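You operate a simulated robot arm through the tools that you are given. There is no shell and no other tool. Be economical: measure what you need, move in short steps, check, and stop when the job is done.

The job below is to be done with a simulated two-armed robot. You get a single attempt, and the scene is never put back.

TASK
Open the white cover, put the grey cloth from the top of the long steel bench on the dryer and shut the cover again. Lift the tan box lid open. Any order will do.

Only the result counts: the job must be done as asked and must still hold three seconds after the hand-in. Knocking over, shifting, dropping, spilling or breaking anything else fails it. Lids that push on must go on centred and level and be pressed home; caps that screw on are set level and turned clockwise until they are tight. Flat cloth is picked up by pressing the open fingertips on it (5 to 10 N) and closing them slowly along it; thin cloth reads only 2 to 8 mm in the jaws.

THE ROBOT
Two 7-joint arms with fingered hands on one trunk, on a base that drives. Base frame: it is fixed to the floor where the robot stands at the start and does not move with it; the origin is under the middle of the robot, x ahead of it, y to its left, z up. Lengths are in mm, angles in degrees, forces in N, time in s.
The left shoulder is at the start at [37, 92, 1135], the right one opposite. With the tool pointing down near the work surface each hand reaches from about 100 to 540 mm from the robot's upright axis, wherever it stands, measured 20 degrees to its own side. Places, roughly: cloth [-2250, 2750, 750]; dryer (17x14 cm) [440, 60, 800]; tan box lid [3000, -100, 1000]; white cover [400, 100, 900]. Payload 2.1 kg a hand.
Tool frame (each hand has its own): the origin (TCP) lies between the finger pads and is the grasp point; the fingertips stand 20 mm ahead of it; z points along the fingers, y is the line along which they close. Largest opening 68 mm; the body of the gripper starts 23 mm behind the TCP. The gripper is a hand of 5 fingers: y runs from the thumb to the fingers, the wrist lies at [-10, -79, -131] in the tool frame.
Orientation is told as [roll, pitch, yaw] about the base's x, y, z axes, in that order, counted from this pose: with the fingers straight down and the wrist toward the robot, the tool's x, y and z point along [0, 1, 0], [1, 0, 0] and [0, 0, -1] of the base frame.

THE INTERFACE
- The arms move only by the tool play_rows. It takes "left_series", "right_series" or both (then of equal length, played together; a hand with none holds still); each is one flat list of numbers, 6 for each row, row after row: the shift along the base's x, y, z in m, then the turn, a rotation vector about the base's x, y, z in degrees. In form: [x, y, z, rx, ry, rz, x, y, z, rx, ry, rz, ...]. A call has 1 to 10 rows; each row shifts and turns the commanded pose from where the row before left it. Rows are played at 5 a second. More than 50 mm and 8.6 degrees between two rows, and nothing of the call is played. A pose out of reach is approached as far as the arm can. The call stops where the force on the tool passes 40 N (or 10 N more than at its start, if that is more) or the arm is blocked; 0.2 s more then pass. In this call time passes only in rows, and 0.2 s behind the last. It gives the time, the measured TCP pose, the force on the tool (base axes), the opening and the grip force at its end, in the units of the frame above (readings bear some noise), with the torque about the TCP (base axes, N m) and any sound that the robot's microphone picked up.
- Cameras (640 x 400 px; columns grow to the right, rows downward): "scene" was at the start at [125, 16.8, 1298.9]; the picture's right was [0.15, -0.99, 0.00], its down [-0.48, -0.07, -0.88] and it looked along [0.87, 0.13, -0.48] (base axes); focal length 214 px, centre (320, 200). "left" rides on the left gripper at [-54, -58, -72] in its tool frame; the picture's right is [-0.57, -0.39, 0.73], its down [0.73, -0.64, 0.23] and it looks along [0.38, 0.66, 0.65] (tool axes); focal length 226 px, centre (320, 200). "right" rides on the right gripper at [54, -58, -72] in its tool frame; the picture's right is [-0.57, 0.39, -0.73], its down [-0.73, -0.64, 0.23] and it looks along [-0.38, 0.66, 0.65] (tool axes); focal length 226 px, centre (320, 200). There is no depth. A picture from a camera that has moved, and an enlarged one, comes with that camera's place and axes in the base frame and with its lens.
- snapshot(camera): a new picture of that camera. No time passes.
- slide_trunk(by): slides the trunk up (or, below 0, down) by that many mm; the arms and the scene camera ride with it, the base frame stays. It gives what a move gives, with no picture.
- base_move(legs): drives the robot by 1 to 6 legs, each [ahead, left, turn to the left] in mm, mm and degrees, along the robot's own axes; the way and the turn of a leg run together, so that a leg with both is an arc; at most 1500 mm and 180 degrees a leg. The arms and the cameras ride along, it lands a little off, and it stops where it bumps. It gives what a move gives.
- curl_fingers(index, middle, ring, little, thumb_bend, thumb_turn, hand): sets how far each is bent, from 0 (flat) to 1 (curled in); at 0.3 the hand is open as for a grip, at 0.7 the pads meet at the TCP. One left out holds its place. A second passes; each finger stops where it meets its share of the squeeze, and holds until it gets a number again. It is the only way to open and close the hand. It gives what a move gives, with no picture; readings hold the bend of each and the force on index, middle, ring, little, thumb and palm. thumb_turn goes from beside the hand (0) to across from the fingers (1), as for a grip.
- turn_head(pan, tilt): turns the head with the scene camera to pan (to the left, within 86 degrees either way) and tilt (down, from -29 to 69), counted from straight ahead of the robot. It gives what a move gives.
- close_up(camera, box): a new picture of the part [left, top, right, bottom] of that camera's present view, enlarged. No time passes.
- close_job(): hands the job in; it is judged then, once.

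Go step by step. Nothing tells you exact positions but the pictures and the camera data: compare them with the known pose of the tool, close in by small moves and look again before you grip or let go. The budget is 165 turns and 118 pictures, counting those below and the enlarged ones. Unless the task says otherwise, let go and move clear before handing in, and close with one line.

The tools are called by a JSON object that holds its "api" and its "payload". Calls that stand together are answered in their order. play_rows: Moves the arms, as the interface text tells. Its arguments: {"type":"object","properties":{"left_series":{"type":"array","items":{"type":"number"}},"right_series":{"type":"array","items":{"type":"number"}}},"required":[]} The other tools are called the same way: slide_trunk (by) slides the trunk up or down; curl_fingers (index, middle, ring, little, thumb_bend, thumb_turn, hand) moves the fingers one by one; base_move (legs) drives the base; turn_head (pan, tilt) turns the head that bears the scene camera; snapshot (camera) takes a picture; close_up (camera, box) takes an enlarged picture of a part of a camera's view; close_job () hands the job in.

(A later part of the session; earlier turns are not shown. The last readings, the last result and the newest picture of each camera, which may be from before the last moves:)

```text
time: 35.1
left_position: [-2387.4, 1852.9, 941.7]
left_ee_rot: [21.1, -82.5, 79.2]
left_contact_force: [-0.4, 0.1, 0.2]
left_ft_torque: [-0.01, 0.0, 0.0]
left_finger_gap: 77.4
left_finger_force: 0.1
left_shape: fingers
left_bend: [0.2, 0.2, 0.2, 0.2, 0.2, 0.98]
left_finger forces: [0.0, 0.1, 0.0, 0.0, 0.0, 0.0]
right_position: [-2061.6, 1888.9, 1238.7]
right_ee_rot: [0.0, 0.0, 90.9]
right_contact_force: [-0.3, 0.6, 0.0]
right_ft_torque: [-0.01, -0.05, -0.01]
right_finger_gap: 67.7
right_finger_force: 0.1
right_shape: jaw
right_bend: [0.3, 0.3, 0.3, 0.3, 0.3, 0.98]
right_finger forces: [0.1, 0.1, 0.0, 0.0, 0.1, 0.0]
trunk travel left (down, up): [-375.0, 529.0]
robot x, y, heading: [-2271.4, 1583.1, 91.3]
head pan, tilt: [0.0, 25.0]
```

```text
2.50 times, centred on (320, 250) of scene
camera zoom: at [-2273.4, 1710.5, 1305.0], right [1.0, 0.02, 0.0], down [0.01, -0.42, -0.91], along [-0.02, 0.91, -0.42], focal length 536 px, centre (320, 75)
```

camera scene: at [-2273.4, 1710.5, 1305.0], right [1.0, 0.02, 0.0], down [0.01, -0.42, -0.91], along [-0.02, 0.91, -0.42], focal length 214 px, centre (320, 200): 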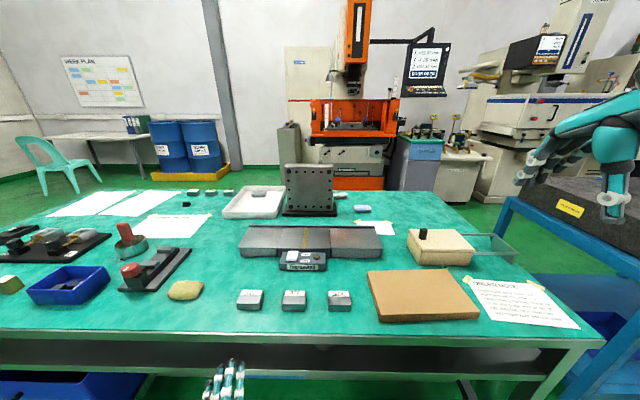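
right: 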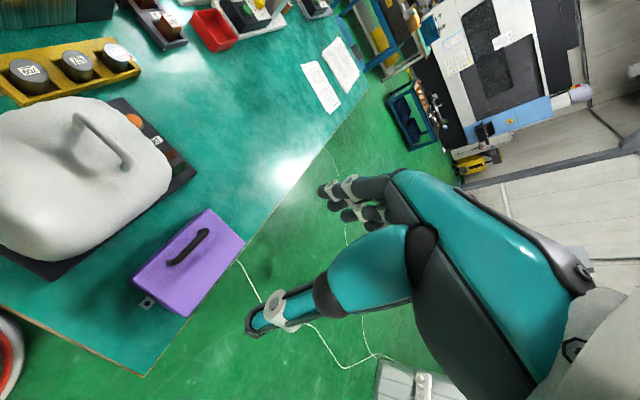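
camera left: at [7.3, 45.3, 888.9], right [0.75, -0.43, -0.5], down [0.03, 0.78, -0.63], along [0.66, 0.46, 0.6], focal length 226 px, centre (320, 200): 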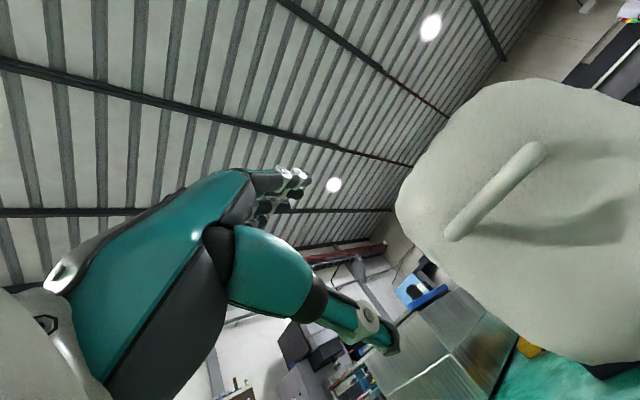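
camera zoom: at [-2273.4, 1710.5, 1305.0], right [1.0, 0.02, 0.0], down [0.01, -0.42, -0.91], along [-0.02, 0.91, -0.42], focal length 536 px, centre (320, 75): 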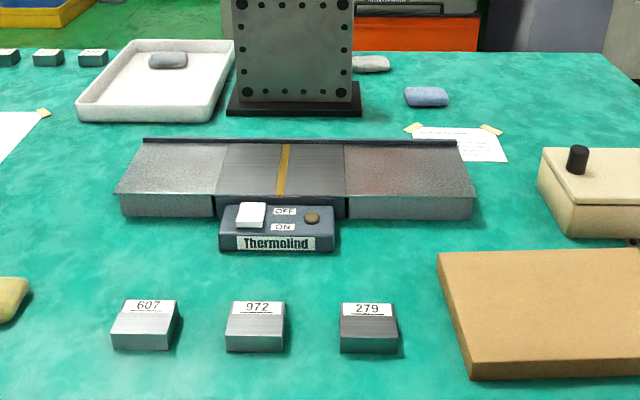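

{"api": "close_up", "payload": {"camera": "scene", "box": [240, 175, 380, 225]}}

{"api": "close_up", "payload": {"camera": "scene", "box": [100, 180, 240, 310]}}

```text
4.57 times, centred on (310, 200) of scene
camera zoom: at [-2273.4, 1710.5, 1305.0], right [1.0, 0.02, 0.0], down [0.01, -0.42, -0.91], along [-0.02, 0.91, -0.42], focal length 980 px, centre (366, 200)
```

zoom: 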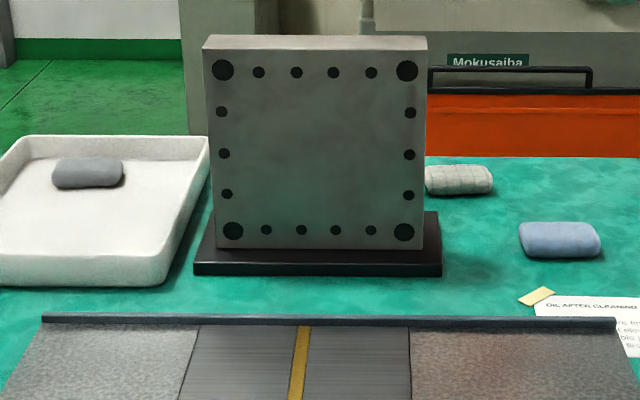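

```text
3.08 times, centred on (170, 245) of scene
camera zoom: at [-2273.4, 1710.5, 1305.0], right [1.0, 0.02, 0.0], down [0.01, -0.42, -0.91], along [-0.02, 0.91, -0.42], focal length 660 px, centre (782, 62)
```

zoom: 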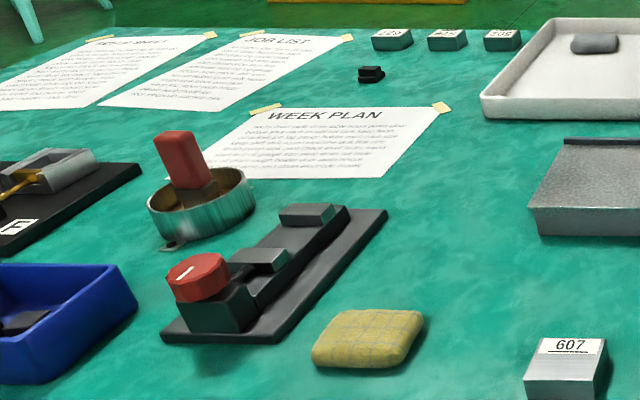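

There are four folded cloths on the bench. The plain grey one is in the white tray near the far edge, at about [-2650, 2850], so I need to work from the far side. I look left and right for a way round.

{"api": "turn_head", "payload": {"pan": 70, "tilt": 25}}

{"api": "snapshot", "payload": {"camera": "scene"}}

{"api": "turn_head", "payload": {"pan": -60, "tilt": 25}}

{"api": "snapshot", "payload": {"camera": "scene"}}

```text
time: 36.5
left_position: [-2387.3, 1853.2, 941.2]
left_ee_rot: [21.0, -82.4, 79.2]
left_contact_force: [0.4, -0.1, 1.0]
left_ft_torque: [0.0, -0.01, -0.02]
left_finger_gap: 77.1
left_finger_force: 0.0
left_shape: fingers
left_bend: [0.2, 0.2, 0.2, 0.2, 0.2, 0.98]
left_finger forces: [0.0, 0.1, 0.0, 0.1, 0.0, 0.0]
right_position: [-2060.5, 1889.7, 1239.4]
right_ee_rot: [0.0, 0.1, 91.0]
right_contact_force: [0.3, 0.7, -0.4]
right_ft_torque: [-0.02, 0.0, -0.01]
right_finger_gap: 67.7
right_finger_force: 0.1
right_shape: jaw
right_bend: [0.3, 0.3, 0.3, 0.3, 0.3, 0.98]
right_finger forces: [0.0, 0.0, 0.1, 0.0, 0.0, 0.0]
trunk travel left (down, up): [-375.0, 529.0]
robot x, y, heading: [-2271.4, 1581.1, 91.0]
head pan, tilt: [70.0, 25.0]
```

```text
83 pictures are left
camera scene: at [-2358.8, 1648.4, 1305.0], right [0.33, 0.95, 0.0], down [0.4, -0.14, -0.91], along [-0.86, 0.3, -0.42], focal length 214 px, centre (320, 200)
```

scene: 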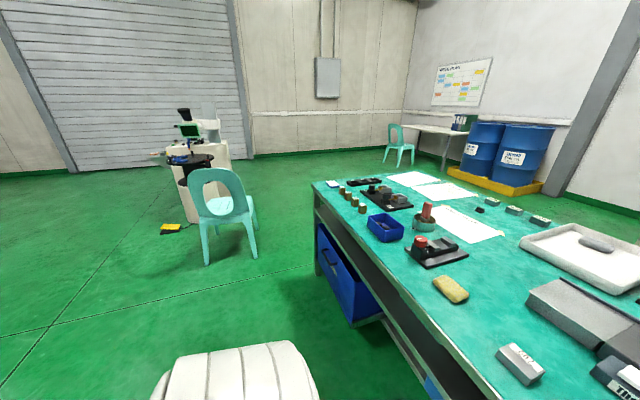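

```text
time: 38.6
left_position: [-2386.3, 1853.5, 940.7]
left_ee_rot: [21.1, -82.4, 79.3]
left_contact_force: [-0.7, -0.4, 0.0]
left_ft_torque: [-0.04, 0.0, -0.01]
left_finger_gap: 77.5
left_finger_force: 0.0
left_shape: fingers
left_bend: [0.2, 0.2, 0.2, 0.2, 0.2, 0.98]
left_finger forces: [0.0, 0.0, 0.0, 0.0, 0.0, 0.0]
right_position: [-2061.8, 1890.5, 1238.1]
right_ee_rot: [0.0, 0.0, 90.9]
right_contact_force: [0.6, -0.9, -0.5]
right_ft_torque: [0.0, -0.02, 0.0]
right_finger_gap: 67.8
right_finger_force: 0.0
right_shape: jaw
right_bend: [0.3, 0.3, 0.3, 0.3, 0.3, 0.98]
right_finger forces: [0.1, 0.0, 0.0, 0.0, 0.0, 0.0]
trunk travel left (down, up): [-375.0, 529.0]
robot x, y, heading: [-2276.8, 1586.1, 91.0]
head pan, tilt: [-60.0, 25.0]
```

```text
82 pictures are left
camera scene: at [-2192.7, 1665.9, 1305.0], right [0.52, -0.86, 0.0], down [-0.36, -0.22, -0.91], along [0.78, 0.47, -0.42], focal length 214 px, centre (320, 200)
```

scene: 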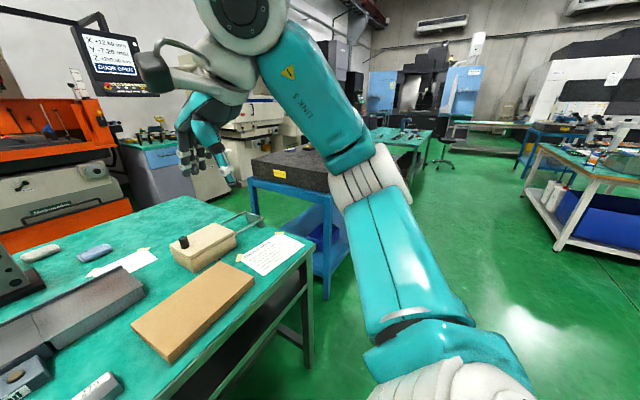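

The right-hand gap beside the blue table is too narrow and the chair crowds the left side. I take the wide way round the blue table. First I straighten and raise the left hand.

{"api": "play_rows", "payload": {"left_series": [0, 0, 0.015, -8.2, 0, 0, 0, 0, 0.015, -8.2, 0, 0, 0, 0, 0.015, -8.2, 0, 0, 0, 0, 0.015, -8.2, 0, 0, 0, 0, 0.015, -8.2, 0, 0, 0, 0, 0.015, -8.2, 0, 0, 0, 0, 0.015, -8.2, 0, 0, 0, 0, 0.015, -8.2, 0, 0, 0, 0, 0.015, -8.2, 0, 0, 0, 0, 0.015, -8.2, 0, 0]}}

{"api": "base_move", "payload": {"legs": [[0, -1350, 0], [0, -1250, 0], [950, 0, 0], [970, 0, 0]]}}

{"api": "turn_head", "payload": {"pan": 80, "tilt": 25}}

{"api": "snapshot", "payload": {"camera": "scene"}}

```text
time: 40.8
left_position: [-2365.9, 1919.9, 1010.6]
left_ee_rot: [10.9, -0.5, 88.8]
left_contact_force: [0.2, 0.4, -0.1]
left_ft_torque: [-0.03, 0.01, -0.01]
left_finger_gap: 77.1
left_finger_force: 0.0
left_shape: fingers
left_bend: [0.2, 0.2, 0.2, 0.2, 0.2, 0.98]
left_finger forces: [0.1, 0.0, 0.1, 0.0, 0.0, 0.0]
left hand out of reach, approached as far as the arm can: row 3, 4, 5, 6, 7, 10
right_position: [-2061.5, 1890.2, 1238.3]
right_ee_rot: [0.0, -0.1, 91.0]
right_contact_force: [-0.4, 0.9, 0.2]
right_ft_torque: [0.01, 0.01, 0.01]
right_finger_gap: 67.6
right_finger_force: 0.1
right_shape: jaw
right_bend: [0.3, 0.3, 0.3, 0.3, 0.3, 0.98]
right_finger forces: [0.0, 0.0, 0.0, 0.0, 0.1, 0.1]
trunk travel left (down, up): [-375.0, 529.0]
robot x, y, heading: [-2276.0, 1581.0, 90.9]
head pan, tilt: [-60.0, 25.0]
```

```text
time: 62.6
left_position: [127.0, 3919.0, 1011.0]
left_ee_rot: [10.8, -0.7, 90.5]
left_contact_force: [0.1, 0.2, 0.0]
left_ft_torque: [0.03, -0.02, 0.05]
left_finger_gap: 77.2
left_finger_force: 0.0
left_shape: fingers
left_bend: [0.2, 0.2, 0.2, 0.2, 0.2, 0.98]
left_finger forces: [0.0, 0.0, 0.0, 0.0, 0.0, 0.1]
right_position: [431.5, 3899.2, 1238.9]
right_ee_rot: [0.0, 0.0, 92.7]
right_contact_force: [0.7, 0.0, 0.2]
right_ft_torque: [-0.01, 0.04, -0.03]
right_finger_gap: 67.5
right_finger_force: 0.0
right_shape: jaw
right_bend: [0.3, 0.3, 0.3, 0.3, 0.3, 0.98]
right_finger forces: [0.0, 0.0, 0.1, 0.0, 0.0, 0.0]
trunk travel left (down, up): [-375.0, 529.0]
robot x, y, heading: [227.3, 3583.0, 92.9]
head pan, tilt: [-60.0, 25.0]
```

```text
time: 64.9
left_position: [126.7, 3918.9, 1010.6]
left_ee_rot: [11.1, -0.7, 90.6]
left_contact_force: [1.3, 0.4, -0.4]
left_ft_torque: [0.03, -0.02, -0.03]
left_finger_gap: 77.2
left_finger_force: 0.1
left_shape: fingers
left_bend: [0.2, 0.2, 0.2, 0.2, 0.2, 0.98]
left_finger forces: [0.1, 0.0, 0.0, 0.0, 0.0, 0.0]
right_position: [432.0, 3897.3, 1238.7]
right_ee_rot: [0.0, 0.0, 92.7]
right_contact_force: [0.4, -0.2, -0.2]
right_ft_torque: [0.01, 0.01, 0.03]
right_finger_gap: 67.8
right_finger_force: 0.0
right_shape: jaw
right_bend: [0.3, 0.3, 0.3, 0.3, 0.3, 0.98]
right_finger forces: [0.0, 0.1, 0.0, 0.0, 0.0, 0.0]
trunk travel left (down, up): [-375.0, 529.0]
robot x, y, heading: [231.9, 3584.2, 92.9]
head pan, tilt: [80.0, 25.0]
```

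```text
81 pictures are left
camera scene: at [138.8, 3633.0, 1305.0], right [0.13, 0.99, 0.0], down [0.42, -0.05, -0.91], along [-0.9, 0.11, -0.42], focal length 214 px, centre (320, 200)
```

scene: 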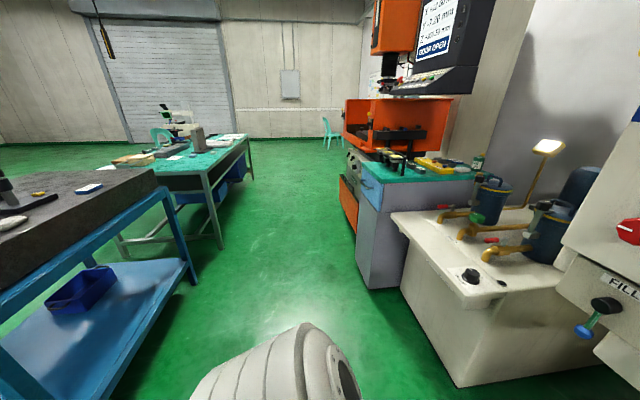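

The corridor behind the bench is clear between y 2900 and 4170. I drive along it and turn to face the bench.

{"api": "base_move", "payload": {"legs": [[0, 1450, 0], [0, 1430, 0], [0, 0, 177]]}}

{"api": "turn_head", "payload": {"pan": 0, "tilt": 35}}

{"api": "snapshot", "payload": {"camera": "scene"}}

```text
time: 86.1
left_position: [-2574.0, 3090.3, 1012.4]
left_ee_rot: [11.0, -0.7, -91.8]
left_contact_force: [-0.6, 0.5, -0.7]
left_ft_torque: [0.0, 0.02, 0.02]
left_finger_gap: 77.3
left_finger_force: 0.0
left_shape: fingers
left_bend: [0.2, 0.2, 0.2, 0.2, 0.2, 0.98]
left_finger forces: [0.0, 0.1, 0.0, 0.0, 0.1, 0.1]
right_position: [-2877.8, 3123.2, 1239.0]
right_ee_rot: [0.0, 0.0, -89.6]
right_contact_force: [-0.7, -0.3, 0.3]
right_ft_torque: [0.01, 0.02, 0.0]
right_finger_gap: 67.6
right_finger_force: 0.0
right_shape: jaw
right_bend: [0.3, 0.3, 0.3, 0.3, 0.3, 0.98]
right_finger forces: [0.0, 0.0, 0.1, 0.1, 0.1, 0.0]
trunk travel left (down, up): [-375.0, 529.0]
robot x, y, heading: [-2662.2, 3427.7, -89.7]
head pan, tilt: [80.0, 25.0]
```

```text
time: 87.6
left_position: [-2572.6, 3089.4, 1011.7]
left_ee_rot: [11.1, -0.6, -91.7]
left_contact_force: [0.2, -0.2, 0.6]
left_ft_torque: [0.01, -0.01, -0.02]
left_finger_gap: 77.1
left_finger_force: 0.0
left_shape: fingers
left_bend: [0.2, 0.2, 0.2, 0.2, 0.2, 0.98]
left_finger forces: [0.1, 0.1, 0.1, 0.0, 0.0, 0.1]
right_position: [-2878.2, 3121.2, 1238.6]
right_ee_rot: [0.0, 0.0, -89.7]
right_contact_force: [0.2, -1.2, -0.4]
right_ft_torque: [-0.01, 0.02, 0.0]
right_finger_gap: 67.4
right_finger_force: 0.0
right_shape: jaw
right_bend: [0.3, 0.3, 0.3, 0.3, 0.3, 0.98]
right_finger forces: [0.1, 0.0, 0.1, 0.1, 0.1, 0.1]
trunk travel left (down, up): [-375.0, 529.0]
robot x, y, heading: [-2662.3, 3427.4, -89.4]
head pan, tilt: [0.0, 35.0]
```

```text
80 pictures are left
camera scene: at [-2658.8, 3309.5, 1289.2], right [-1.0, -0.01, 0.0], down [0.0, 0.57, -0.82], along [0.01, -0.82, -0.57], focal length 214 px, centre (320, 200)
```

scene: 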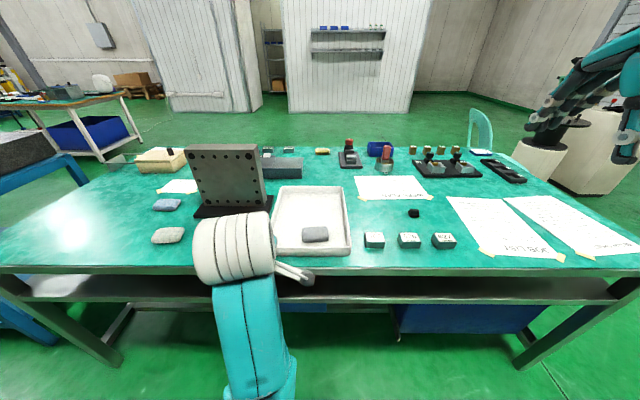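

{"api": "close_up", "payload": {"camera": "scene", "box": [140, 180, 380, 270]}}

```text
2.67 times, centred on (260, 225) of scene
camera zoom: at [-2658.8, 3309.5, 1289.2], right [-1.0, -0.01, 0.0], down [0.0, 0.57, -0.82], along [0.01, -0.82, -0.57], focal length 572 px, centre (480, 133)
```

zoom: 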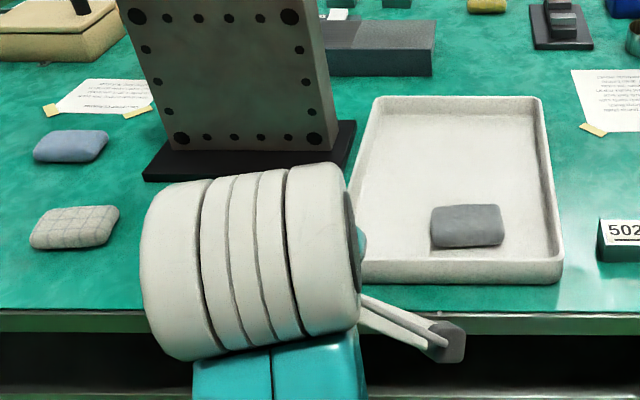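

The plain grey cloth, folded to about 85×65 mm, lies in the tray at about [-2637, 2823, 815]. I lift the left hand clear, drive closer, and bring the right hand above the cloth.

{"api": "play_rows", "payload": {"left_series": [0, 0.02, 0.04, 0, 5.5, 0, 0, 0.02, 0.04, 0, 5.5, 0, 0, 0.02, 0.04, 0, 0, 0, 0, 0.02, 0.04, 0, 0, 0]}}

{"api": "base_move", "payload": {"legs": [[165, 60, 0]]}}

{"api": "snapshot", "payload": {"camera": "scene"}}

{"api": "snapshot", "payload": {"camera": "right"}}

```text
time: 88.6
left_position: [-2582.3, 3065.7, 1023.1]
left_ee_rot: [0.0, -1.0, -91.6]
left_contact_force: [-0.8, -0.5, 0.4]
left_ft_torque: [0.05, 0.01, 0.02]
left_finger_gap: 77.4
left_finger_force: 0.1
left_shape: fingers
left_bend: [0.2, 0.2, 0.2, 0.2, 0.2, 0.98]
left_finger forces: [0.0, 0.0, 0.1, 0.1, 0.0, 0.1]
left hand out of reach, approached as far as the arm can: row 1, 2, 3, 4
right_position: [-2876.6, 3122.7, 1238.3]
right_ee_rot: [0.0, 0.0, -89.6]
right_contact_force: [-1.0, 0.3, -0.5]
right_ft_torque: [-0.03, 0.01, -0.03]
right_finger_gap: 67.7
right_finger_force: 0.1
right_shape: jaw
right_bend: [0.3, 0.3, 0.3, 0.3, 0.3, 0.98]
right_finger forces: [0.1, 0.1, 0.0, 0.0, 0.0, 0.0]
trunk travel left (down, up): [-375.0, 529.0]
robot x, y, heading: [-2661.4, 3431.2, -89.5]
head pan, tilt: [0.0, 35.0]
```

```text
time: 90.1
left_position: [-2522.2, 2902.8, 1022.3]
left_ee_rot: [0.1, -0.9, -91.6]
left_contact_force: [0.1, -1.0, 0.1]
left_ft_torque: [0.02, -0.04, 0.0]
left_finger_gap: 77.2
left_finger_force: 0.1
left_shape: fingers
left_bend: [0.2, 0.2, 0.2, 0.2, 0.2, 0.98]
left_finger forces: [0.1, 0.0, 0.1, 0.0, 0.1, 0.0]
right_position: [-2817.2, 2959.0, 1239.0]
right_ee_rot: [0.0, 0.0, -89.8]
right_contact_force: [-0.8, 0.2, 0.7]
right_ft_torque: [0.02, -0.01, 0.03]
right_finger_gap: 67.5
right_finger_force: 0.1
right_shape: jaw
right_bend: [0.3, 0.3, 0.3, 0.3, 0.3, 0.98]
right_finger forces: [0.0, 0.1, 0.0, 0.1, 0.0, 0.0]
trunk travel left (down, up): [-375.0, 529.0]
robot x, y, heading: [-2601.6, 3262.1, -89.7]
head pan, tilt: [0.0, 35.0]
```

```text
78 pictures are left
camera scene: at [-2598.7, 3145.5, 1289.2], right [-1.0, 0.0, 0.0], down [0.0, 0.57, -0.82], along [0.0, -0.82, -0.57], focal length 214 px, centre (320, 200)
```

scene: 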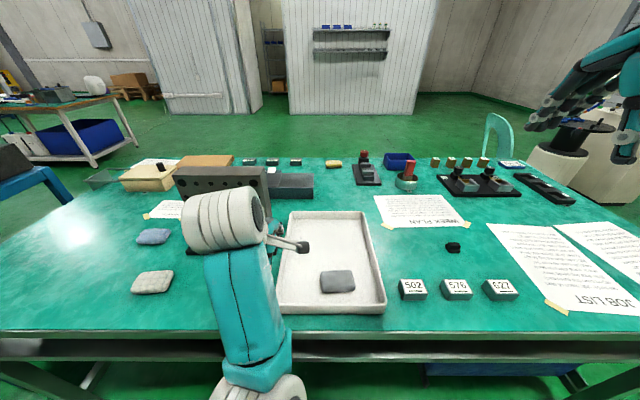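

```text
77 pictures are left
camera right: at [-2762.6, 3016.6, 1310.0], right [-0.56, -0.39, 0.73], down [-0.74, 0.64, -0.23], along [-0.37, -0.66, -0.65], focal length 226 px, centre (320, 200)
```

right: 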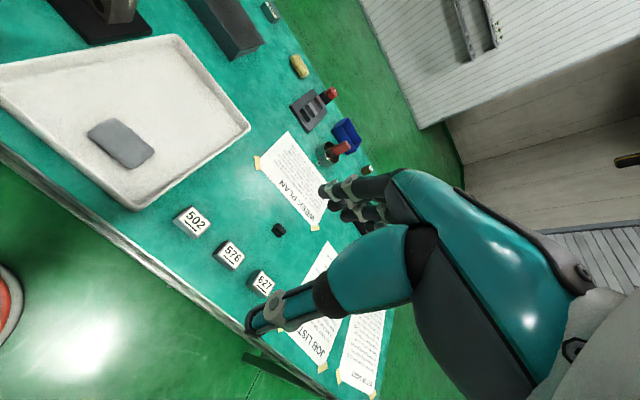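

The cloth is at about [-2641, 2826, 820]. I bring the right hand 80 mm above it and move the left hand out of the way.

{"api": "play_rows", "payload": {"left_series": [0.02, 0, 0, 0, 0, 0, 0.02, 0, 0, 0, 0, 0, 0.02, 0, 0, 0, 0, 0, 0.02, 0, 0, 0, 0, 0, 0, 0, 0, 0, 0, 0, 0, 0, 0, 0, 0, 0, 0, 0, 0, 0, 0, 0, 0, 0, 0, 0, 0, 0, 0, 0, 0, 0, 0, 0], "right_series": [0.0196, -0.0148, -0.0377, 0, 0, 0, 0.0196, -0.0148, -0.0377, 0, 0, 0, 0.0196, -0.0148, -0.0377, 0, 0, 0, 0.0196, -0.0148, -0.0377, 0, 0, 0, 0.0196, -0.0148, -0.0377, 0, 0, 0, 0.0196, -0.0148, -0.0377, 0, 0, 0, 0.0196, -0.0148, -0.0377, 0, 0, 0, 0.0196, -0.0148, -0.0377, 0, 0, 0, 0.0196, -0.0148, -0.0377, 0, 0, 0]}}

{"api": "snapshot", "payload": {"camera": "scene"}}

{"api": "snapshot", "payload": {"camera": "right"}}

```text
time: 92.1
left_position: [-2441.9, 2899.8, 1021.9]
left_ee_rot: [0.1, -1.1, -91.8]
left_contact_force: [0.0, 0.3, 0.3]
left_ft_torque: [-0.01, -0.01, -0.01]
left_finger_gap: 77.3
left_finger_force: 0.1
left_shape: fingers
left_bend: [0.2, 0.2, 0.2, 0.2, 0.2, 0.98]
left_finger forces: [0.1, 0.0, 0.1, 0.0, 0.0, 0.0]
right_position: [-2641.0, 2827.7, 897.3]
right_ee_rot: [0.0, 0.0, -89.8]
right_contact_force: [0.0, 0.1, 0.4]
right_ft_torque: [-0.02, -0.01, 0.0]
right_finger_gap: 67.9
right_finger_force: 0.1
right_shape: jaw
right_bend: [0.3, 0.3, 0.3, 0.3, 0.3, 0.98]
right_finger forces: [0.0, 0.0, 0.0, 0.0, 0.0, 0.0]
trunk travel left (down, up): [-375.0, 529.0]
robot x, y, heading: [-2602.5, 3263.0, -89.6]
head pan, tilt: [0.0, 35.0]
```

```text
76 pictures are left
camera scene: at [-2598.6, 3145.7, 1289.2], right [-1.0, 0.0, 0.0], down [0.0, 0.57, -0.82], along [0.0, -0.82, -0.57], focal length 214 px, centre (320, 200)
```

scene: 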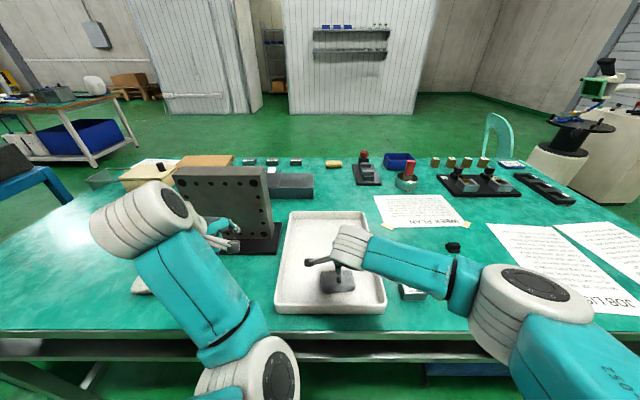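

```text
75 pictures are left
camera right: at [-2585.3, 2884.3, 969.6], right [-0.57, -0.39, 0.73], down [-0.74, 0.64, -0.23], along [-0.37, -0.67, -0.65], focal length 226 px, centre (320, 200)
```

right: 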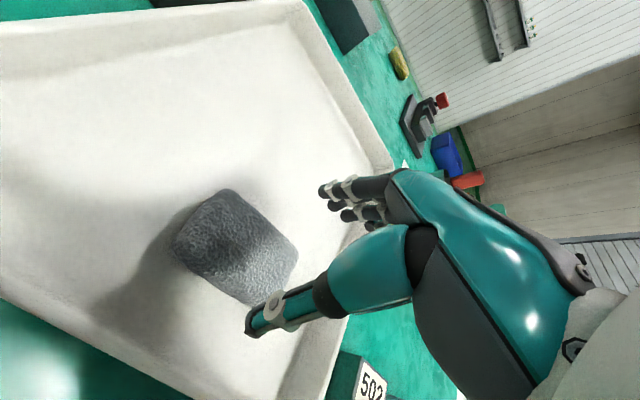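

The hand is centred over the cloth. I narrow the fingers so the tips land on it, then lower in small rows.

{"api": "curl_fingers", "payload": {"hand": "right", "index": 0.42, "middle": 0.42, "ring": 0.42, "little": 0.42, "thumb_bend": 0.42}}

{"api": "play_rows", "payload": {"right_series": [0, -0.002, -0.02, 0, 0, 0, 0, 0, -0.02, 0, 0, 0, 0, 0, -0.006, 0, 0, 0]}}

{"api": "snapshot", "payload": {"camera": "right"}}

```text
time: 93.1
left_position: [-2442.3, 2900.0, 1020.6]
left_ee_rot: [0.1, -1.1, -91.8]
left_contact_force: [0.1, 0.4, -1.0]
left_ft_torque: [0.01, 0.04, 0.0]
left_finger_gap: 77.3
left_finger_force: 0.2
left_shape: fingers
left_bend: [0.2, 0.2, 0.2, 0.2, 0.2, 0.98]
left_finger forces: [0.0, 0.1, 0.0, 0.0, 0.1, 0.0]
right_position: [-2640.5, 2826.7, 897.6]
right_ee_rot: [0.1, 0.0, -89.9]
right_contact_force: [0.5, -0.2, -0.1]
right_ft_torque: [-0.02, 0.01, 0.0]
right_finger_gap: 43.1
right_finger_force: 0.0
right_shape: fingers
right_bend: [0.42, 0.42, 0.42, 0.42, 0.42, 0.98]
right_finger forces: [0.0, 0.1, 0.0, 0.0, 0.1, 0.0]
trunk travel left (down, up): [-375.0, 529.0]
robot x, y, heading: [-2604.3, 3262.3, -89.8]
head pan, tilt: [0.0, 35.0]
```

```text
time: 93.9
left_position: [-2442.2, 2899.6, 1021.2]
left_ee_rot: [0.1, -1.2, -91.7]
left_contact_force: [0.3, 0.2, -0.2]
left_ft_torque: [0.04, 0.03, 0.0]
left_finger_gap: 77.5
left_finger_force: 0.1
left_shape: fingers
left_bend: [0.2, 0.2, 0.2, 0.2, 0.2, 0.98]
left_finger forces: [0.1, 0.0, 0.0, 0.1, 0.0, 0.0]
right_position: [-2640.7, 2824.4, 853.0]
right_ee_rot: [0.0, -0.2, -89.7]
right_contact_force: [-0.7, -0.3, 5.8]
right_ft_torque: [-0.21, 0.04, -0.01]
right_finger_gap: 43.0
right_finger_force: 3.0
right_shape: fingers
right_bend: [0.42, 0.4, 0.42, 0.42, 0.42, 0.98]
right_finger forces: [0.0, 6.2, 0.1, 0.0, 0.1, 0.0]
trunk travel left (down, up): [-375.0, 529.0]
robot x, y, heading: [-2602.9, 3262.0, -89.8]
head pan, tilt: [0.0, 35.0]
```

```text
74 pictures are left
camera right: at [-2585.8, 2882.4, 925.2], right [-0.56, -0.39, 0.73], down [-0.74, 0.64, -0.23], along [-0.37, -0.67, -0.64], focal length 226 px, centre (320, 200)
```

right: 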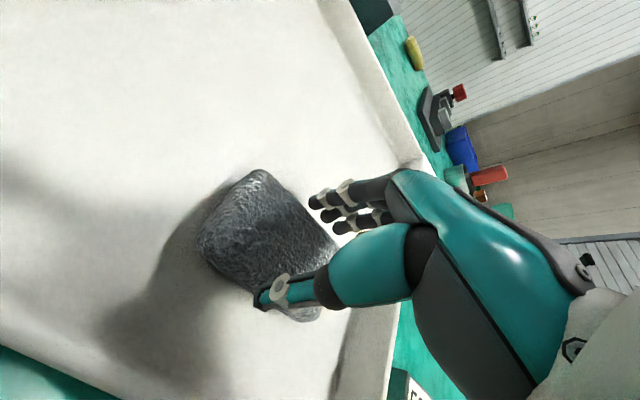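

The fingertips press with about 6 N. I close slowly.

{"api": "curl_fingers", "payload": {"hand": "right", "index": 0.5, "middle": 0.5, "ring": 0.5, "little": 0.5, "thumb_bend": 0.5}}

{"api": "curl_fingers", "payload": {"hand": "right", "index": 0.6, "middle": 0.6, "ring": 0.6, "little": 0.6, "thumb_bend": 0.6}}

{"api": "snapshot", "payload": {"camera": "right"}}

```text
time: 94.9
left_position: [-2441.8, 2900.3, 1022.1]
left_ee_rot: [0.0, -1.2, -91.7]
left_contact_force: [-0.1, 0.6, 0.7]
left_ft_torque: [0.01, -0.01, 0.01]
left_finger_gap: 77.3
left_finger_force: 0.0
left_shape: fingers
left_bend: [0.2, 0.2, 0.2, 0.2, 0.2, 0.98]
left_finger forces: [0.0, 0.0, 0.0, 0.0, 0.0, 0.0]
right_position: [-2640.6, 2825.3, 853.7]
right_ee_rot: [0.0, -0.1, -89.8]
right_contact_force: [0.9, -2.6, 16.1]
right_ft_torque: [-0.5, 0.09, 0.05]
right_finger_gap: 29.4
right_finger_force: 7.2
right_shape: fingers
right_bend: [0.5, 0.41, 0.5, 0.5, 0.5, 0.98]
right_finger forces: [0.7, 14.6, 0.1, 0.0, 0.1, 0.0]
trunk travel left (down, up): [-375.0, 529.0]
robot x, y, heading: [-2603.4, 3260.7, -89.7]
head pan, tilt: [0.0, 35.0]
```

```text
time: 95.9
left_position: [-2442.5, 2900.9, 1022.9]
left_ee_rot: [0.2, -1.2, -91.8]
left_contact_force: [-0.1, 0.4, -0.9]
left_ft_torque: [0.0, -0.01, -0.01]
left_finger_gap: 77.3
left_finger_force: 0.1
left_shape: fingers
left_bend: [0.2, 0.2, 0.2, 0.2, 0.2, 0.98]
left_finger forces: [0.1, 0.0, 0.0, 0.0, 0.0, 0.1]
right_position: [-2640.7, 2825.8, 853.7]
right_ee_rot: [0.0, -0.2, -89.7]
right_contact_force: [0.0, -5.9, 24.0]
right_ft_torque: [-0.79, 0.13, 0.1]
right_finger_gap: 12.2
right_finger_force: 12.2
right_shape: fingers
right_bend: [0.6, 0.42, 0.6, 0.6, 0.6, 0.98]
right_finger forces: [0.1, 23.2, 0.1, 0.1, 0.0, 0.0]
trunk travel left (down, up): [-375.0, 529.0]
robot x, y, heading: [-2605.0, 3261.1, -89.8]
head pan, tilt: [0.0, 35.0]
```

```text
73 pictures are left
camera right: at [-2585.7, 2882.7, 925.5], right [-0.56, -0.39, 0.73], down [-0.74, 0.64, -0.23], along [-0.37, -0.67, -0.64], focal length 226 px, centre (320, 200)
```

right: 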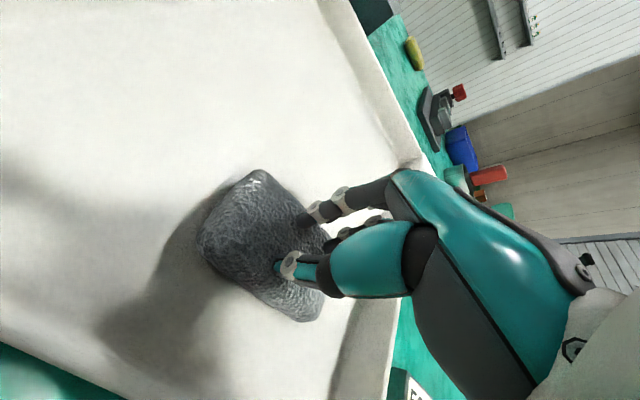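

Only the middle fingertip pressed, so the tips slid over the top. The cloth is a thick fold about 78×55 mm, so I'll lift, open wide, straddle it and squeeze from the sides.

{"api": "play_rows", "payload": {"right_series": [0, 0, 0.02, 0, 0, 0, 0, -0.006, 0.01, 0, 0, 0]}}

{"api": "curl_fingers", "payload": {"hand": "right", "index": 0.22, "middle": 0.22, "ring": 0.22, "little": 0.22, "thumb_bend": 0.22}}

{"api": "snapshot", "payload": {"camera": "right"}}

{"api": "close_up", "payload": {"camera": "scene", "box": [270, 200, 450, 320]}}

```text
time: 96.5
left_position: [-2442.0, 2901.7, 1021.2]
left_ee_rot: [0.1, -1.1, -91.7]
left_contact_force: [-0.4, -0.4, 0.4]
left_ft_torque: [0.01, 0.01, -0.01]
left_finger_gap: 77.4
left_finger_force: 0.0
left_shape: fingers
left_bend: [0.2, 0.2, 0.2, 0.2, 0.2, 0.98]
left_finger forces: [0.1, 0.1, 0.1, 0.0, 0.1, 0.0]
right_position: [-2640.2, 2819.1, 883.0]
right_ee_rot: [-0.1, 0.0, -89.8]
right_contact_force: [-0.4, -0.3, 0.1]
right_ft_torque: [-0.03, 0.02, 0.0]
right_finger_gap: 12.5
right_finger_force: 0.1
right_shape: fingers
right_bend: [0.6, 0.59, 0.6, 0.6, 0.6, 0.98]
right_finger forces: [0.0, 0.0, 0.2, 0.1, 0.0, 0.1]
trunk travel left (down, up): [-375.0, 529.0]
robot x, y, heading: [-2601.9, 3263.3, -89.6]
head pan, tilt: [0.0, 35.0]
```

```text
time: 97.5
left_position: [-2442.7, 2898.9, 1021.9]
left_ee_rot: [0.1, -1.2, -91.7]
left_contact_force: [0.1, -0.8, -0.2]
left_ft_torque: [0.0, 0.0, 0.0]
left_finger_gap: 77.5
left_finger_force: 0.1
left_shape: fingers
left_bend: [0.2, 0.2, 0.2, 0.2, 0.2, 0.98]
left_finger forces: [0.1, 0.0, 0.0, 0.1, 0.1, 0.1]
right_position: [-2640.5, 2818.5, 884.5]
right_ee_rot: [0.0, 0.0, -89.8]
right_contact_force: [-0.1, -0.5, 0.4]
right_ft_torque: [-0.01, 0.01, -0.01]
right_finger_gap: 74.3
right_finger_force: 0.0
right_shape: fingers
right_bend: [0.22, 0.22, 0.22, 0.22, 0.22, 0.98]
right_finger forces: [0.0, 0.0, 0.1, 0.0, 0.1, 0.0]
trunk travel left (down, up): [-375.0, 529.0]
robot x, y, heading: [-2601.5, 3263.1, -89.7]
head pan, tilt: [0.0, 35.0]
```

```text
72 pictures are left
camera right: at [-2586.2, 2875.9, 955.0], right [-0.56, -0.39, 0.73], down [-0.74, 0.64, -0.23], along [-0.37, -0.67, -0.65], focal length 226 px, centre (320, 200)
```

right: 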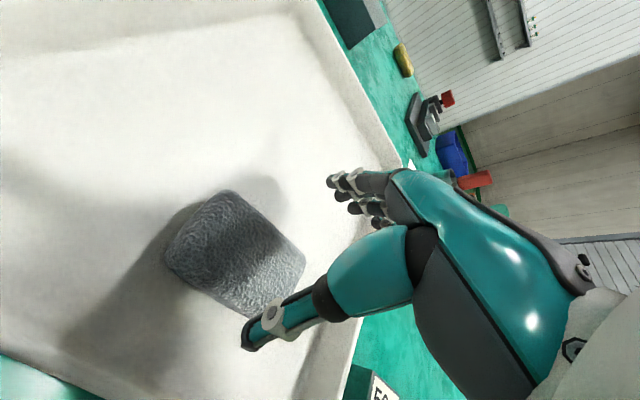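

```text
3.33 times, centred on (360, 260) of scene
camera zoom: at [-2598.6, 3145.7, 1289.2], right [-1.0, 0.0, 0.0], down [0.0, 0.57, -0.82], along [0.0, -0.82, -0.57], focal length 715 px, centre (187, 0)
```

zoom: 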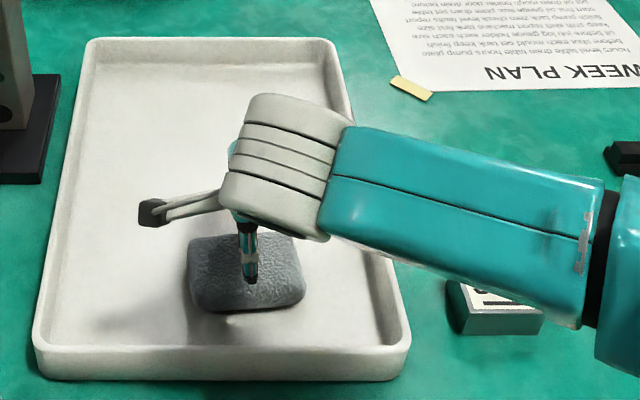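

I centre and descend to straddle the cloth.

{"api": "play_rows", "payload": {"right_series": [-0.001, 0.003, -0.015, 0, 0, 0, 0, 0, -0.015, 0, 0, 0, 0, 0, -0.01, 0, 0, 0, 0, 0, -0.007, 0, 0, 0, 0, 0, -0.005, 0, 0, 0]}}

{"api": "snapshot", "payload": {"camera": "right"}}

```text
time: 98.7
left_position: [-2442.4, 2900.4, 1021.3]
left_ee_rot: [0.1, -1.2, -91.7]
left_contact_force: [0.4, 0.1, 0.3]
left_ft_torque: [0.02, 0.02, 0.0]
left_finger_gap: 77.5
left_finger_force: 0.1
left_shape: fingers
left_bend: [0.2, 0.2, 0.2, 0.2, 0.2, 0.98]
left_finger forces: [0.0, 0.0, 0.0, 0.0, 0.1, 0.0]
right_position: [-2642.3, 2822.0, 830.6]
right_ee_rot: [0.1, 0.0, -89.8]
right_contact_force: [0.4, 0.2, 0.9]
right_ft_torque: [0.01, 0.02, 0.01]
right_finger_gap: 74.1
right_finger_force: 0.0
right_shape: fingers
right_bend: [0.22, 0.22, 0.22, 0.22, 0.22, 0.98]
right_finger forces: [0.0, 0.0, 0.0, 0.1, 0.0, 0.1]
trunk travel left (down, up): [-375.0, 529.0]
robot x, y, heading: [-2605.4, 3262.8, -89.8]
head pan, tilt: [0.0, 35.0]
```

```text
70 pictures are left
camera right: at [-2587.6, 2878.9, 902.9], right [-0.57, -0.39, 0.73], down [-0.73, 0.64, -0.23], along [-0.38, -0.66, -0.65], focal length 226 px, centre (320, 200)
```

right: 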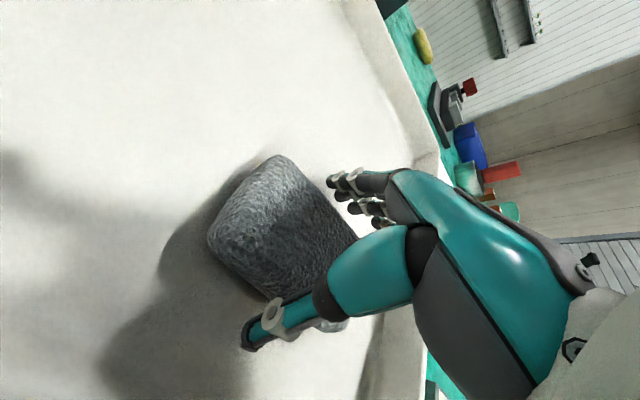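

Straddling with no contact. I close gently.

{"api": "curl_fingers", "payload": {"hand": "right", "index": 0.45, "middle": 0.45, "ring": 0.45, "little": 0.45, "thumb_bend": 0.45}}

{"api": "curl_fingers", "payload": {"hand": "right", "index": 0.6, "middle": 0.6, "ring": 0.6, "little": 0.6, "thumb_bend": 0.6}}

{"api": "snapshot", "payload": {"camera": "right"}}

```text
time: 99.7
left_position: [-2441.7, 2901.1, 1021.2]
left_ee_rot: [0.2, -1.1, -91.7]
left_contact_force: [-0.2, 1.1, 0.4]
left_ft_torque: [0.0, 0.0, -0.01]
left_finger_gap: 77.2
left_finger_force: 0.1
left_shape: fingers
left_bend: [0.2, 0.2, 0.2, 0.2, 0.2, 0.98]
left_finger forces: [0.0, 0.1, 0.0, 0.0, 0.0, 0.1]
right_position: [-2642.4, 2821.8, 831.4]
right_ee_rot: [-0.1, 0.0, -89.8]
right_contact_force: [0.5, -0.3, 4.1]
right_ft_torque: [-0.14, 0.05, 0.09]
right_finger_gap: 56.9
right_finger_force: 10.3
right_shape: fingers
right_bend: [0.36, 0.41, 0.41, 0.41, 0.33, 0.95]
right_finger forces: [5.1, 1.7, 1.7, 3.5, 9.3, 0.0]
trunk travel left (down, up): [-375.0, 529.0]
robot x, y, heading: [-2602.2, 3265.6, -90.1]
head pan, tilt: [0.0, 35.0]
```

```text
time: 100.7
left_position: [-2441.4, 2900.7, 1021.4]
left_ee_rot: [0.1, -1.2, -91.6]
left_contact_force: [0.6, -0.1, 0.8]
left_ft_torque: [-0.02, 0.01, 0.02]
left_finger_gap: 77.1
left_finger_force: 0.1
left_shape: fingers
left_bend: [0.2, 0.2, 0.2, 0.2, 0.2, 0.98]
left_finger forces: [0.0, 0.1, 0.0, 0.0, 0.0, 0.1]
right_position: [-2642.7, 2822.0, 831.4]
right_ee_rot: [0.0, 0.0, -89.8]
right_contact_force: [0.2, -3.2, 7.7]
right_ft_torque: [-0.21, 0.11, 0.03]
right_finger_gap: 54.9
right_finger_force: 17.3
right_shape: fingers
right_bend: [0.47, 0.51, 0.51, 0.54, 0.27, 0.92]
right_finger forces: [6.4, 4.2, 3.8, 4.5, 15.2, 0.1]
trunk travel left (down, up): [-375.0, 529.0]
robot x, y, heading: [-2598.9, 3264.3, -89.9]
head pan, tilt: [0.0, 35.0]
```

```text
69 pictures are left
camera right: at [-2587.5, 2879.0, 903.2], right [-0.56, -0.39, 0.73], down [-0.74, 0.64, -0.23], along [-0.37, -0.67, -0.65], focal length 226 px, centre (320, 200)
```

right: 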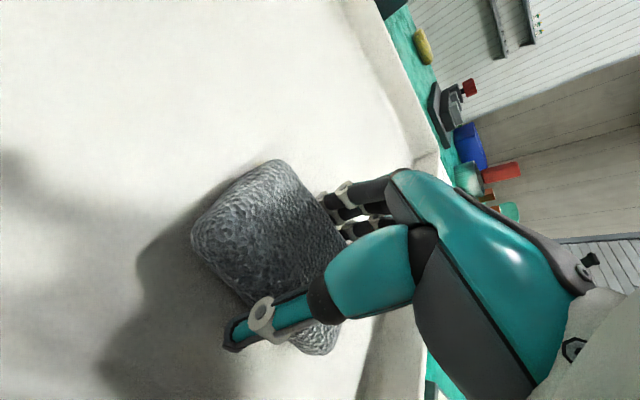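

It is gripped at 55 mm and about 17 N. I lift and check.

{"api": "play_rows", "payload": {"right_series": [0, 0, 0.01, 0, 0, 0, 0, 0, 0.015, 0, 0, 0, 0, 0, 0.02, 0, 0, 0, 0, 0, 0.02, 0, 0, 0]}}

{"api": "snapshot", "payload": {"camera": "right"}}

{"api": "close_up", "payload": {"camera": "scene", "box": [270, 200, 450, 320]}}

```text
time: 101.7
left_position: [-2442.3, 2899.7, 1020.8]
left_ee_rot: [0.1, -1.1, -91.7]
left_contact_force: [-0.3, -0.4, 0.5]
left_ft_torque: [0.04, 0.0, 0.0]
left_finger_gap: 77.4
left_finger_force: 0.0
left_shape: fingers
left_bend: [0.2, 0.2, 0.2, 0.2, 0.2, 0.98]
left_finger forces: [0.0, 0.0, 0.0, 0.1, 0.1, 0.1]
right_position: [-2642.0, 2821.0, 895.5]
right_ee_rot: [0.0, -0.1, -89.8]
right_contact_force: [-0.4, -0.2, 0.3]
right_ft_torque: [0.01, 0.02, -0.01]
right_finger_gap: 54.9
right_finger_force: 17.0
right_shape: fingers
right_bend: [0.48, 0.52, 0.52, 0.54, 0.25, 0.92]
right_finger forces: [6.0, 3.7, 3.2, 4.0, 16.3, 0.0]
trunk travel left (down, up): [-375.0, 529.0]
robot x, y, heading: [-2599.4, 3263.4, -89.8]
head pan, tilt: [0.0, 35.0]
```

```text
68 pictures are left
camera right: at [-2587.1, 2878.5, 967.7], right [-0.56, -0.39, 0.73], down [-0.74, 0.64, -0.23], along [-0.37, -0.66, -0.65], focal length 226 px, centre (320, 200)
```

right: 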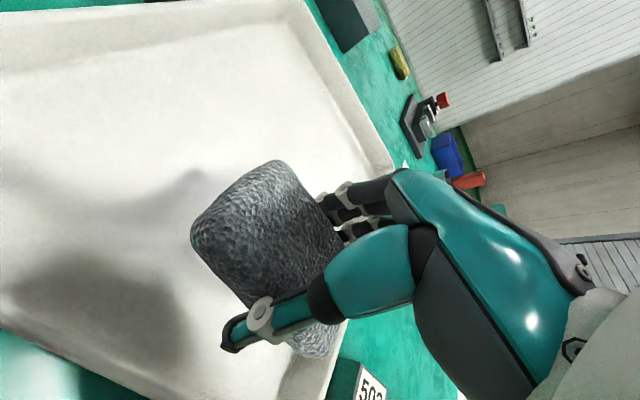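

```text
3.33 times, centred on (360, 260) of scene
camera zoom: at [-2598.7, 3145.7, 1289.2], right [-1.0, 0.0, 0.0], down [0.0, 0.57, -0.82], along [0.0, -0.82, -0.57], focal length 715 px, centre (187, 0)
```

zoom: 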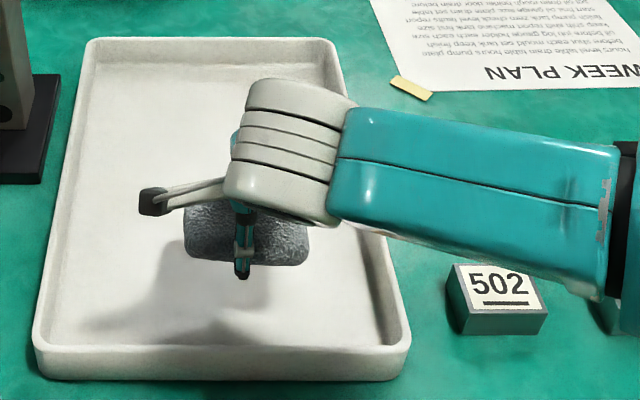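

The cloth is held. I raise it, back off, and drive round to the dryer.

{"api": "play_rows", "payload": {"right_series": [0, 0, 0.04, 0, 0, 0, 0, 0, 0.04, 0, 0, 0, 0, 0, 0.04, 0, 0, 0, 0, 0, 0.04, 0, 0, 0, 0, 0.02, 0.03, 0, 0, 0, 0, 0.02, 0.03, 0, 0, 0]}}

{"api": "base_move", "payload": {"legs": [[-210, 0, 0], [0, 1450, 0], [0, 1400, 0], [950, 0, 0], [950, 0, 0]]}}

```text
time: 103.1
left_position: [-2441.4, 2899.4, 1020.9]
left_ee_rot: [0.1, -1.1, -91.7]
left_contact_force: [-0.6, 0.5, 0.8]
left_ft_torque: [-0.01, 0.01, 0.03]
left_finger_gap: 77.4
left_finger_force: 0.1
left_shape: fingers
left_bend: [0.2, 0.2, 0.2, 0.2, 0.2, 0.98]
left_finger forces: [0.0, 0.0, 0.0, 0.0, 0.0, 0.1]
right_position: [-2642.7, 2861.4, 1115.4]
right_ee_rot: [-0.1, 0.0, -89.9]
right_contact_force: [-0.2, -0.3, -1.1]
right_ft_torque: [0.01, 0.03, 0.01]
right_finger_gap: 54.7
right_finger_force: 15.9
right_shape: fingers
right_bend: [0.48, 0.53, 0.53, 0.55, 0.25, 0.92]
right_finger forces: [5.8, 3.6, 3.0, 3.4, 15.3, 0.1]
trunk travel left (down, up): [-375.0, 529.0]
robot x, y, heading: [-2598.2, 3264.9, -89.8]
head pan, tilt: [0.0, 35.0]
```

```text
time: 127.3
left_position: [419.9, 1209.1, 1022.1]
left_ee_rot: [0.1, -1.1, -92.1]
left_contact_force: [0.1, 0.2, 0.8]
left_ft_torque: [0.0, 0.02, -0.04]
left_finger_gap: 77.2
left_finger_force: 0.0
left_shape: fingers
left_bend: [0.2, 0.2, 0.2, 0.2, 0.2, 0.98]
left_finger forces: [0.0, 0.0, 0.1, 0.0, 0.0, 0.0]
right_position: [220.0, 1171.7, 1116.0]
right_ee_rot: [-0.1, 0.0, -90.2]
right_contact_force: [0.6, -0.1, -0.6]
right_ft_torque: [-0.02, -0.04, 0.01]
right_finger_gap: 54.7
right_finger_force: 15.5
right_shape: fingers
right_bend: [0.48, 0.53, 0.53, 0.55, 0.25, 0.92]
right_finger forces: [5.8, 3.4, 3.1, 3.2, 15.1, 0.0]
trunk travel left (down, up): [-375.0, 529.0]
robot x, y, heading: [266.4, 1576.5, -90.1]
head pan, tilt: [0.0, 35.0]
```

{"api": "base_move", "payload": {"legs": [[0, -800, 0], [750, 0, 0], [750, 0, 0], [0, 0, 90]]}}

{"api": "turn_head", "payload": {"pan": 0, "tilt": 25}}

{"api": "snapshot", "payload": {"camera": "scene"}}

```text
time: 142.7
left_position: [-177.9, 239.7, 1020.5]
left_ee_rot: [0.2, -1.0, -2.3]
left_contact_force: [-0.7, 0.0, -0.5]
left_ft_torque: [0.01, -0.01, 0.02]
left_finger_gap: 77.4
left_finger_force: 0.0
left_shape: fingers
left_bend: [0.2, 0.2, 0.2, 0.2, 0.2, 0.98]
left_finger forces: [0.1, 0.0, 0.0, 0.1, 0.1, 0.0]
right_position: [-141.9, 40.9, 1116.8]
right_ee_rot: [0.0, -0.1, -0.4]
right_contact_force: [0.5, 0.0, -1.4]
right_ft_torque: [0.01, -0.02, -0.01]
right_finger_gap: 54.1
right_finger_force: 14.6
right_shape: fingers
right_bend: [0.48, 0.53, 0.53, 0.55, 0.25, 0.92]
right_finger forces: [5.6, 3.3, 2.8, 3.2, 14.6, 0.0]
trunk travel left (down, up): [-375.0, 529.0]
robot x, y, heading: [-542.6, 85.9, -0.5]
head pan, tilt: [0.0, 35.0]
```

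```text
time: 143.5
left_position: [-178.3, 239.4, 1021.2]
left_ee_rot: [0.1, -1.0, -2.2]
left_contact_force: [-1.3, 0.1, 0.4]
left_ft_torque: [0.02, 0.0, 0.01]
left_finger_gap: 77.1
left_finger_force: 0.1
left_shape: fingers
left_bend: [0.2, 0.2, 0.2, 0.2, 0.2, 0.98]
left_finger forces: [0.0, 0.0, 0.0, 0.0, 0.0, 0.0]
right_position: [-141.1, 40.2, 1115.1]
right_ee_rot: [0.0, -0.1, -0.4]
right_contact_force: [0.4, -0.8, 0.0]
right_ft_torque: [0.0, -0.03, 0.03]
right_finger_gap: 54.5
right_finger_force: 15.2
right_shape: fingers
right_bend: [0.48, 0.53, 0.53, 0.55, 0.25, 0.92]
right_finger forces: [5.8, 3.3, 2.8, 3.2, 14.6, 0.0]
trunk travel left (down, up): [-375.0, 529.0]
robot x, y, heading: [-548.5, 87.1, -0.5]
head pan, tilt: [0.0, 25.0]
```

```text
66 pictures are left
camera scene: at [-416.1, 86.8, 1304.9], right [-0.01, -1.0, 0.0], down [-0.42, 0.0, -0.91], along [0.91, -0.01, -0.42], focal length 214 px, centre (320, 200)
```

scene: 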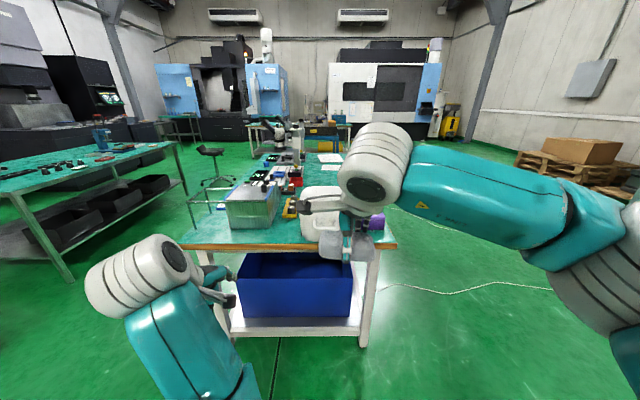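

Back at the dryer bench. The open hood leans towards the front and would block my forearm, so I'll place the cloth from the bench's right side. I drive there first.

{"api": "base_move", "payload": {"legs": [[0, -760, 0], [845, 0, 0], [0, 0, 90]]}}

{"api": "turn_head", "payload": {"pan": 0, "tilt": 30}}

{"api": "snapshot", "payload": {"camera": "scene"}}

```text
time: 155.5
left_position: [140.2, -320.0, 1021.6]
left_ee_rot: [0.1, -1.2, 87.3]
left_contact_force: [0.7, -0.3, 0.5]
left_ft_torque: [-0.01, -0.03, 0.02]
left_finger_gap: 77.4
left_finger_force: 0.2
left_shape: fingers
left_bend: [0.2, 0.2, 0.2, 0.2, 0.2, 0.98]
left_finger forces: [0.0, 0.0, 0.0, 0.0, 0.1, 0.0]
right_position: [341.0, -285.3, 1116.8]
right_ee_rot: [0.0, 0.0, 89.1]
right_contact_force: [0.1, -0.6, -0.2]
right_ft_torque: [-0.02, 0.0, 0.01]
right_finger_gap: 53.7
right_finger_force: 14.1
right_shape: fingers
right_bend: [0.49, 0.53, 0.53, 0.55, 0.25, 0.92]
right_finger forces: [5.4, 3.2, 2.8, 3.0, 14.1, 0.0]
trunk travel left (down, up): [-375.0, 529.0]
robot x, y, heading: [291.8, -690.8, 89.0]
head pan, tilt: [0.0, 25.0]
```

```text
time: 156.1
left_position: [140.8, -319.8, 1021.6]
left_ee_rot: [0.1, -1.2, 87.2]
left_contact_force: [-0.2, 0.4, 0.5]
left_ft_torque: [0.02, 0.01, -0.03]
left_finger_gap: 77.5
left_finger_force: 0.1
left_shape: fingers
left_bend: [0.2, 0.2, 0.2, 0.2, 0.2, 0.98]
left_finger forces: [0.0, 0.0, 0.0, 0.1, 0.0, 0.0]
right_position: [341.0, -285.0, 1115.6]
right_ee_rot: [0.0, 0.0, 89.1]
right_contact_force: [-0.1, -0.4, -0.8]
right_ft_torque: [-0.03, 0.01, 0.02]
right_finger_gap: 54.1
right_finger_force: 14.7
right_shape: fingers
right_bend: [0.49, 0.53, 0.53, 0.55, 0.25, 0.92]
right_finger forces: [5.4, 3.1, 2.8, 3.0, 14.2, 0.1]
trunk travel left (down, up): [-375.0, 529.0]
robot x, y, heading: [292.9, -681.6, 89.2]
head pan, tilt: [0.0, 30.0]
```

```text
65 pictures are left
camera scene: at [297.1, -560.9, 1297.0], right [1.0, -0.02, 0.0], down [-0.01, -0.5, -0.87], along [0.01, 0.87, -0.5], focal length 214 px, centre (320, 200)
```

scene: 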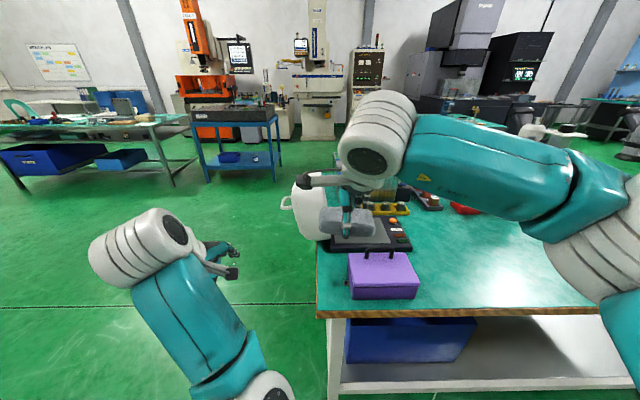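

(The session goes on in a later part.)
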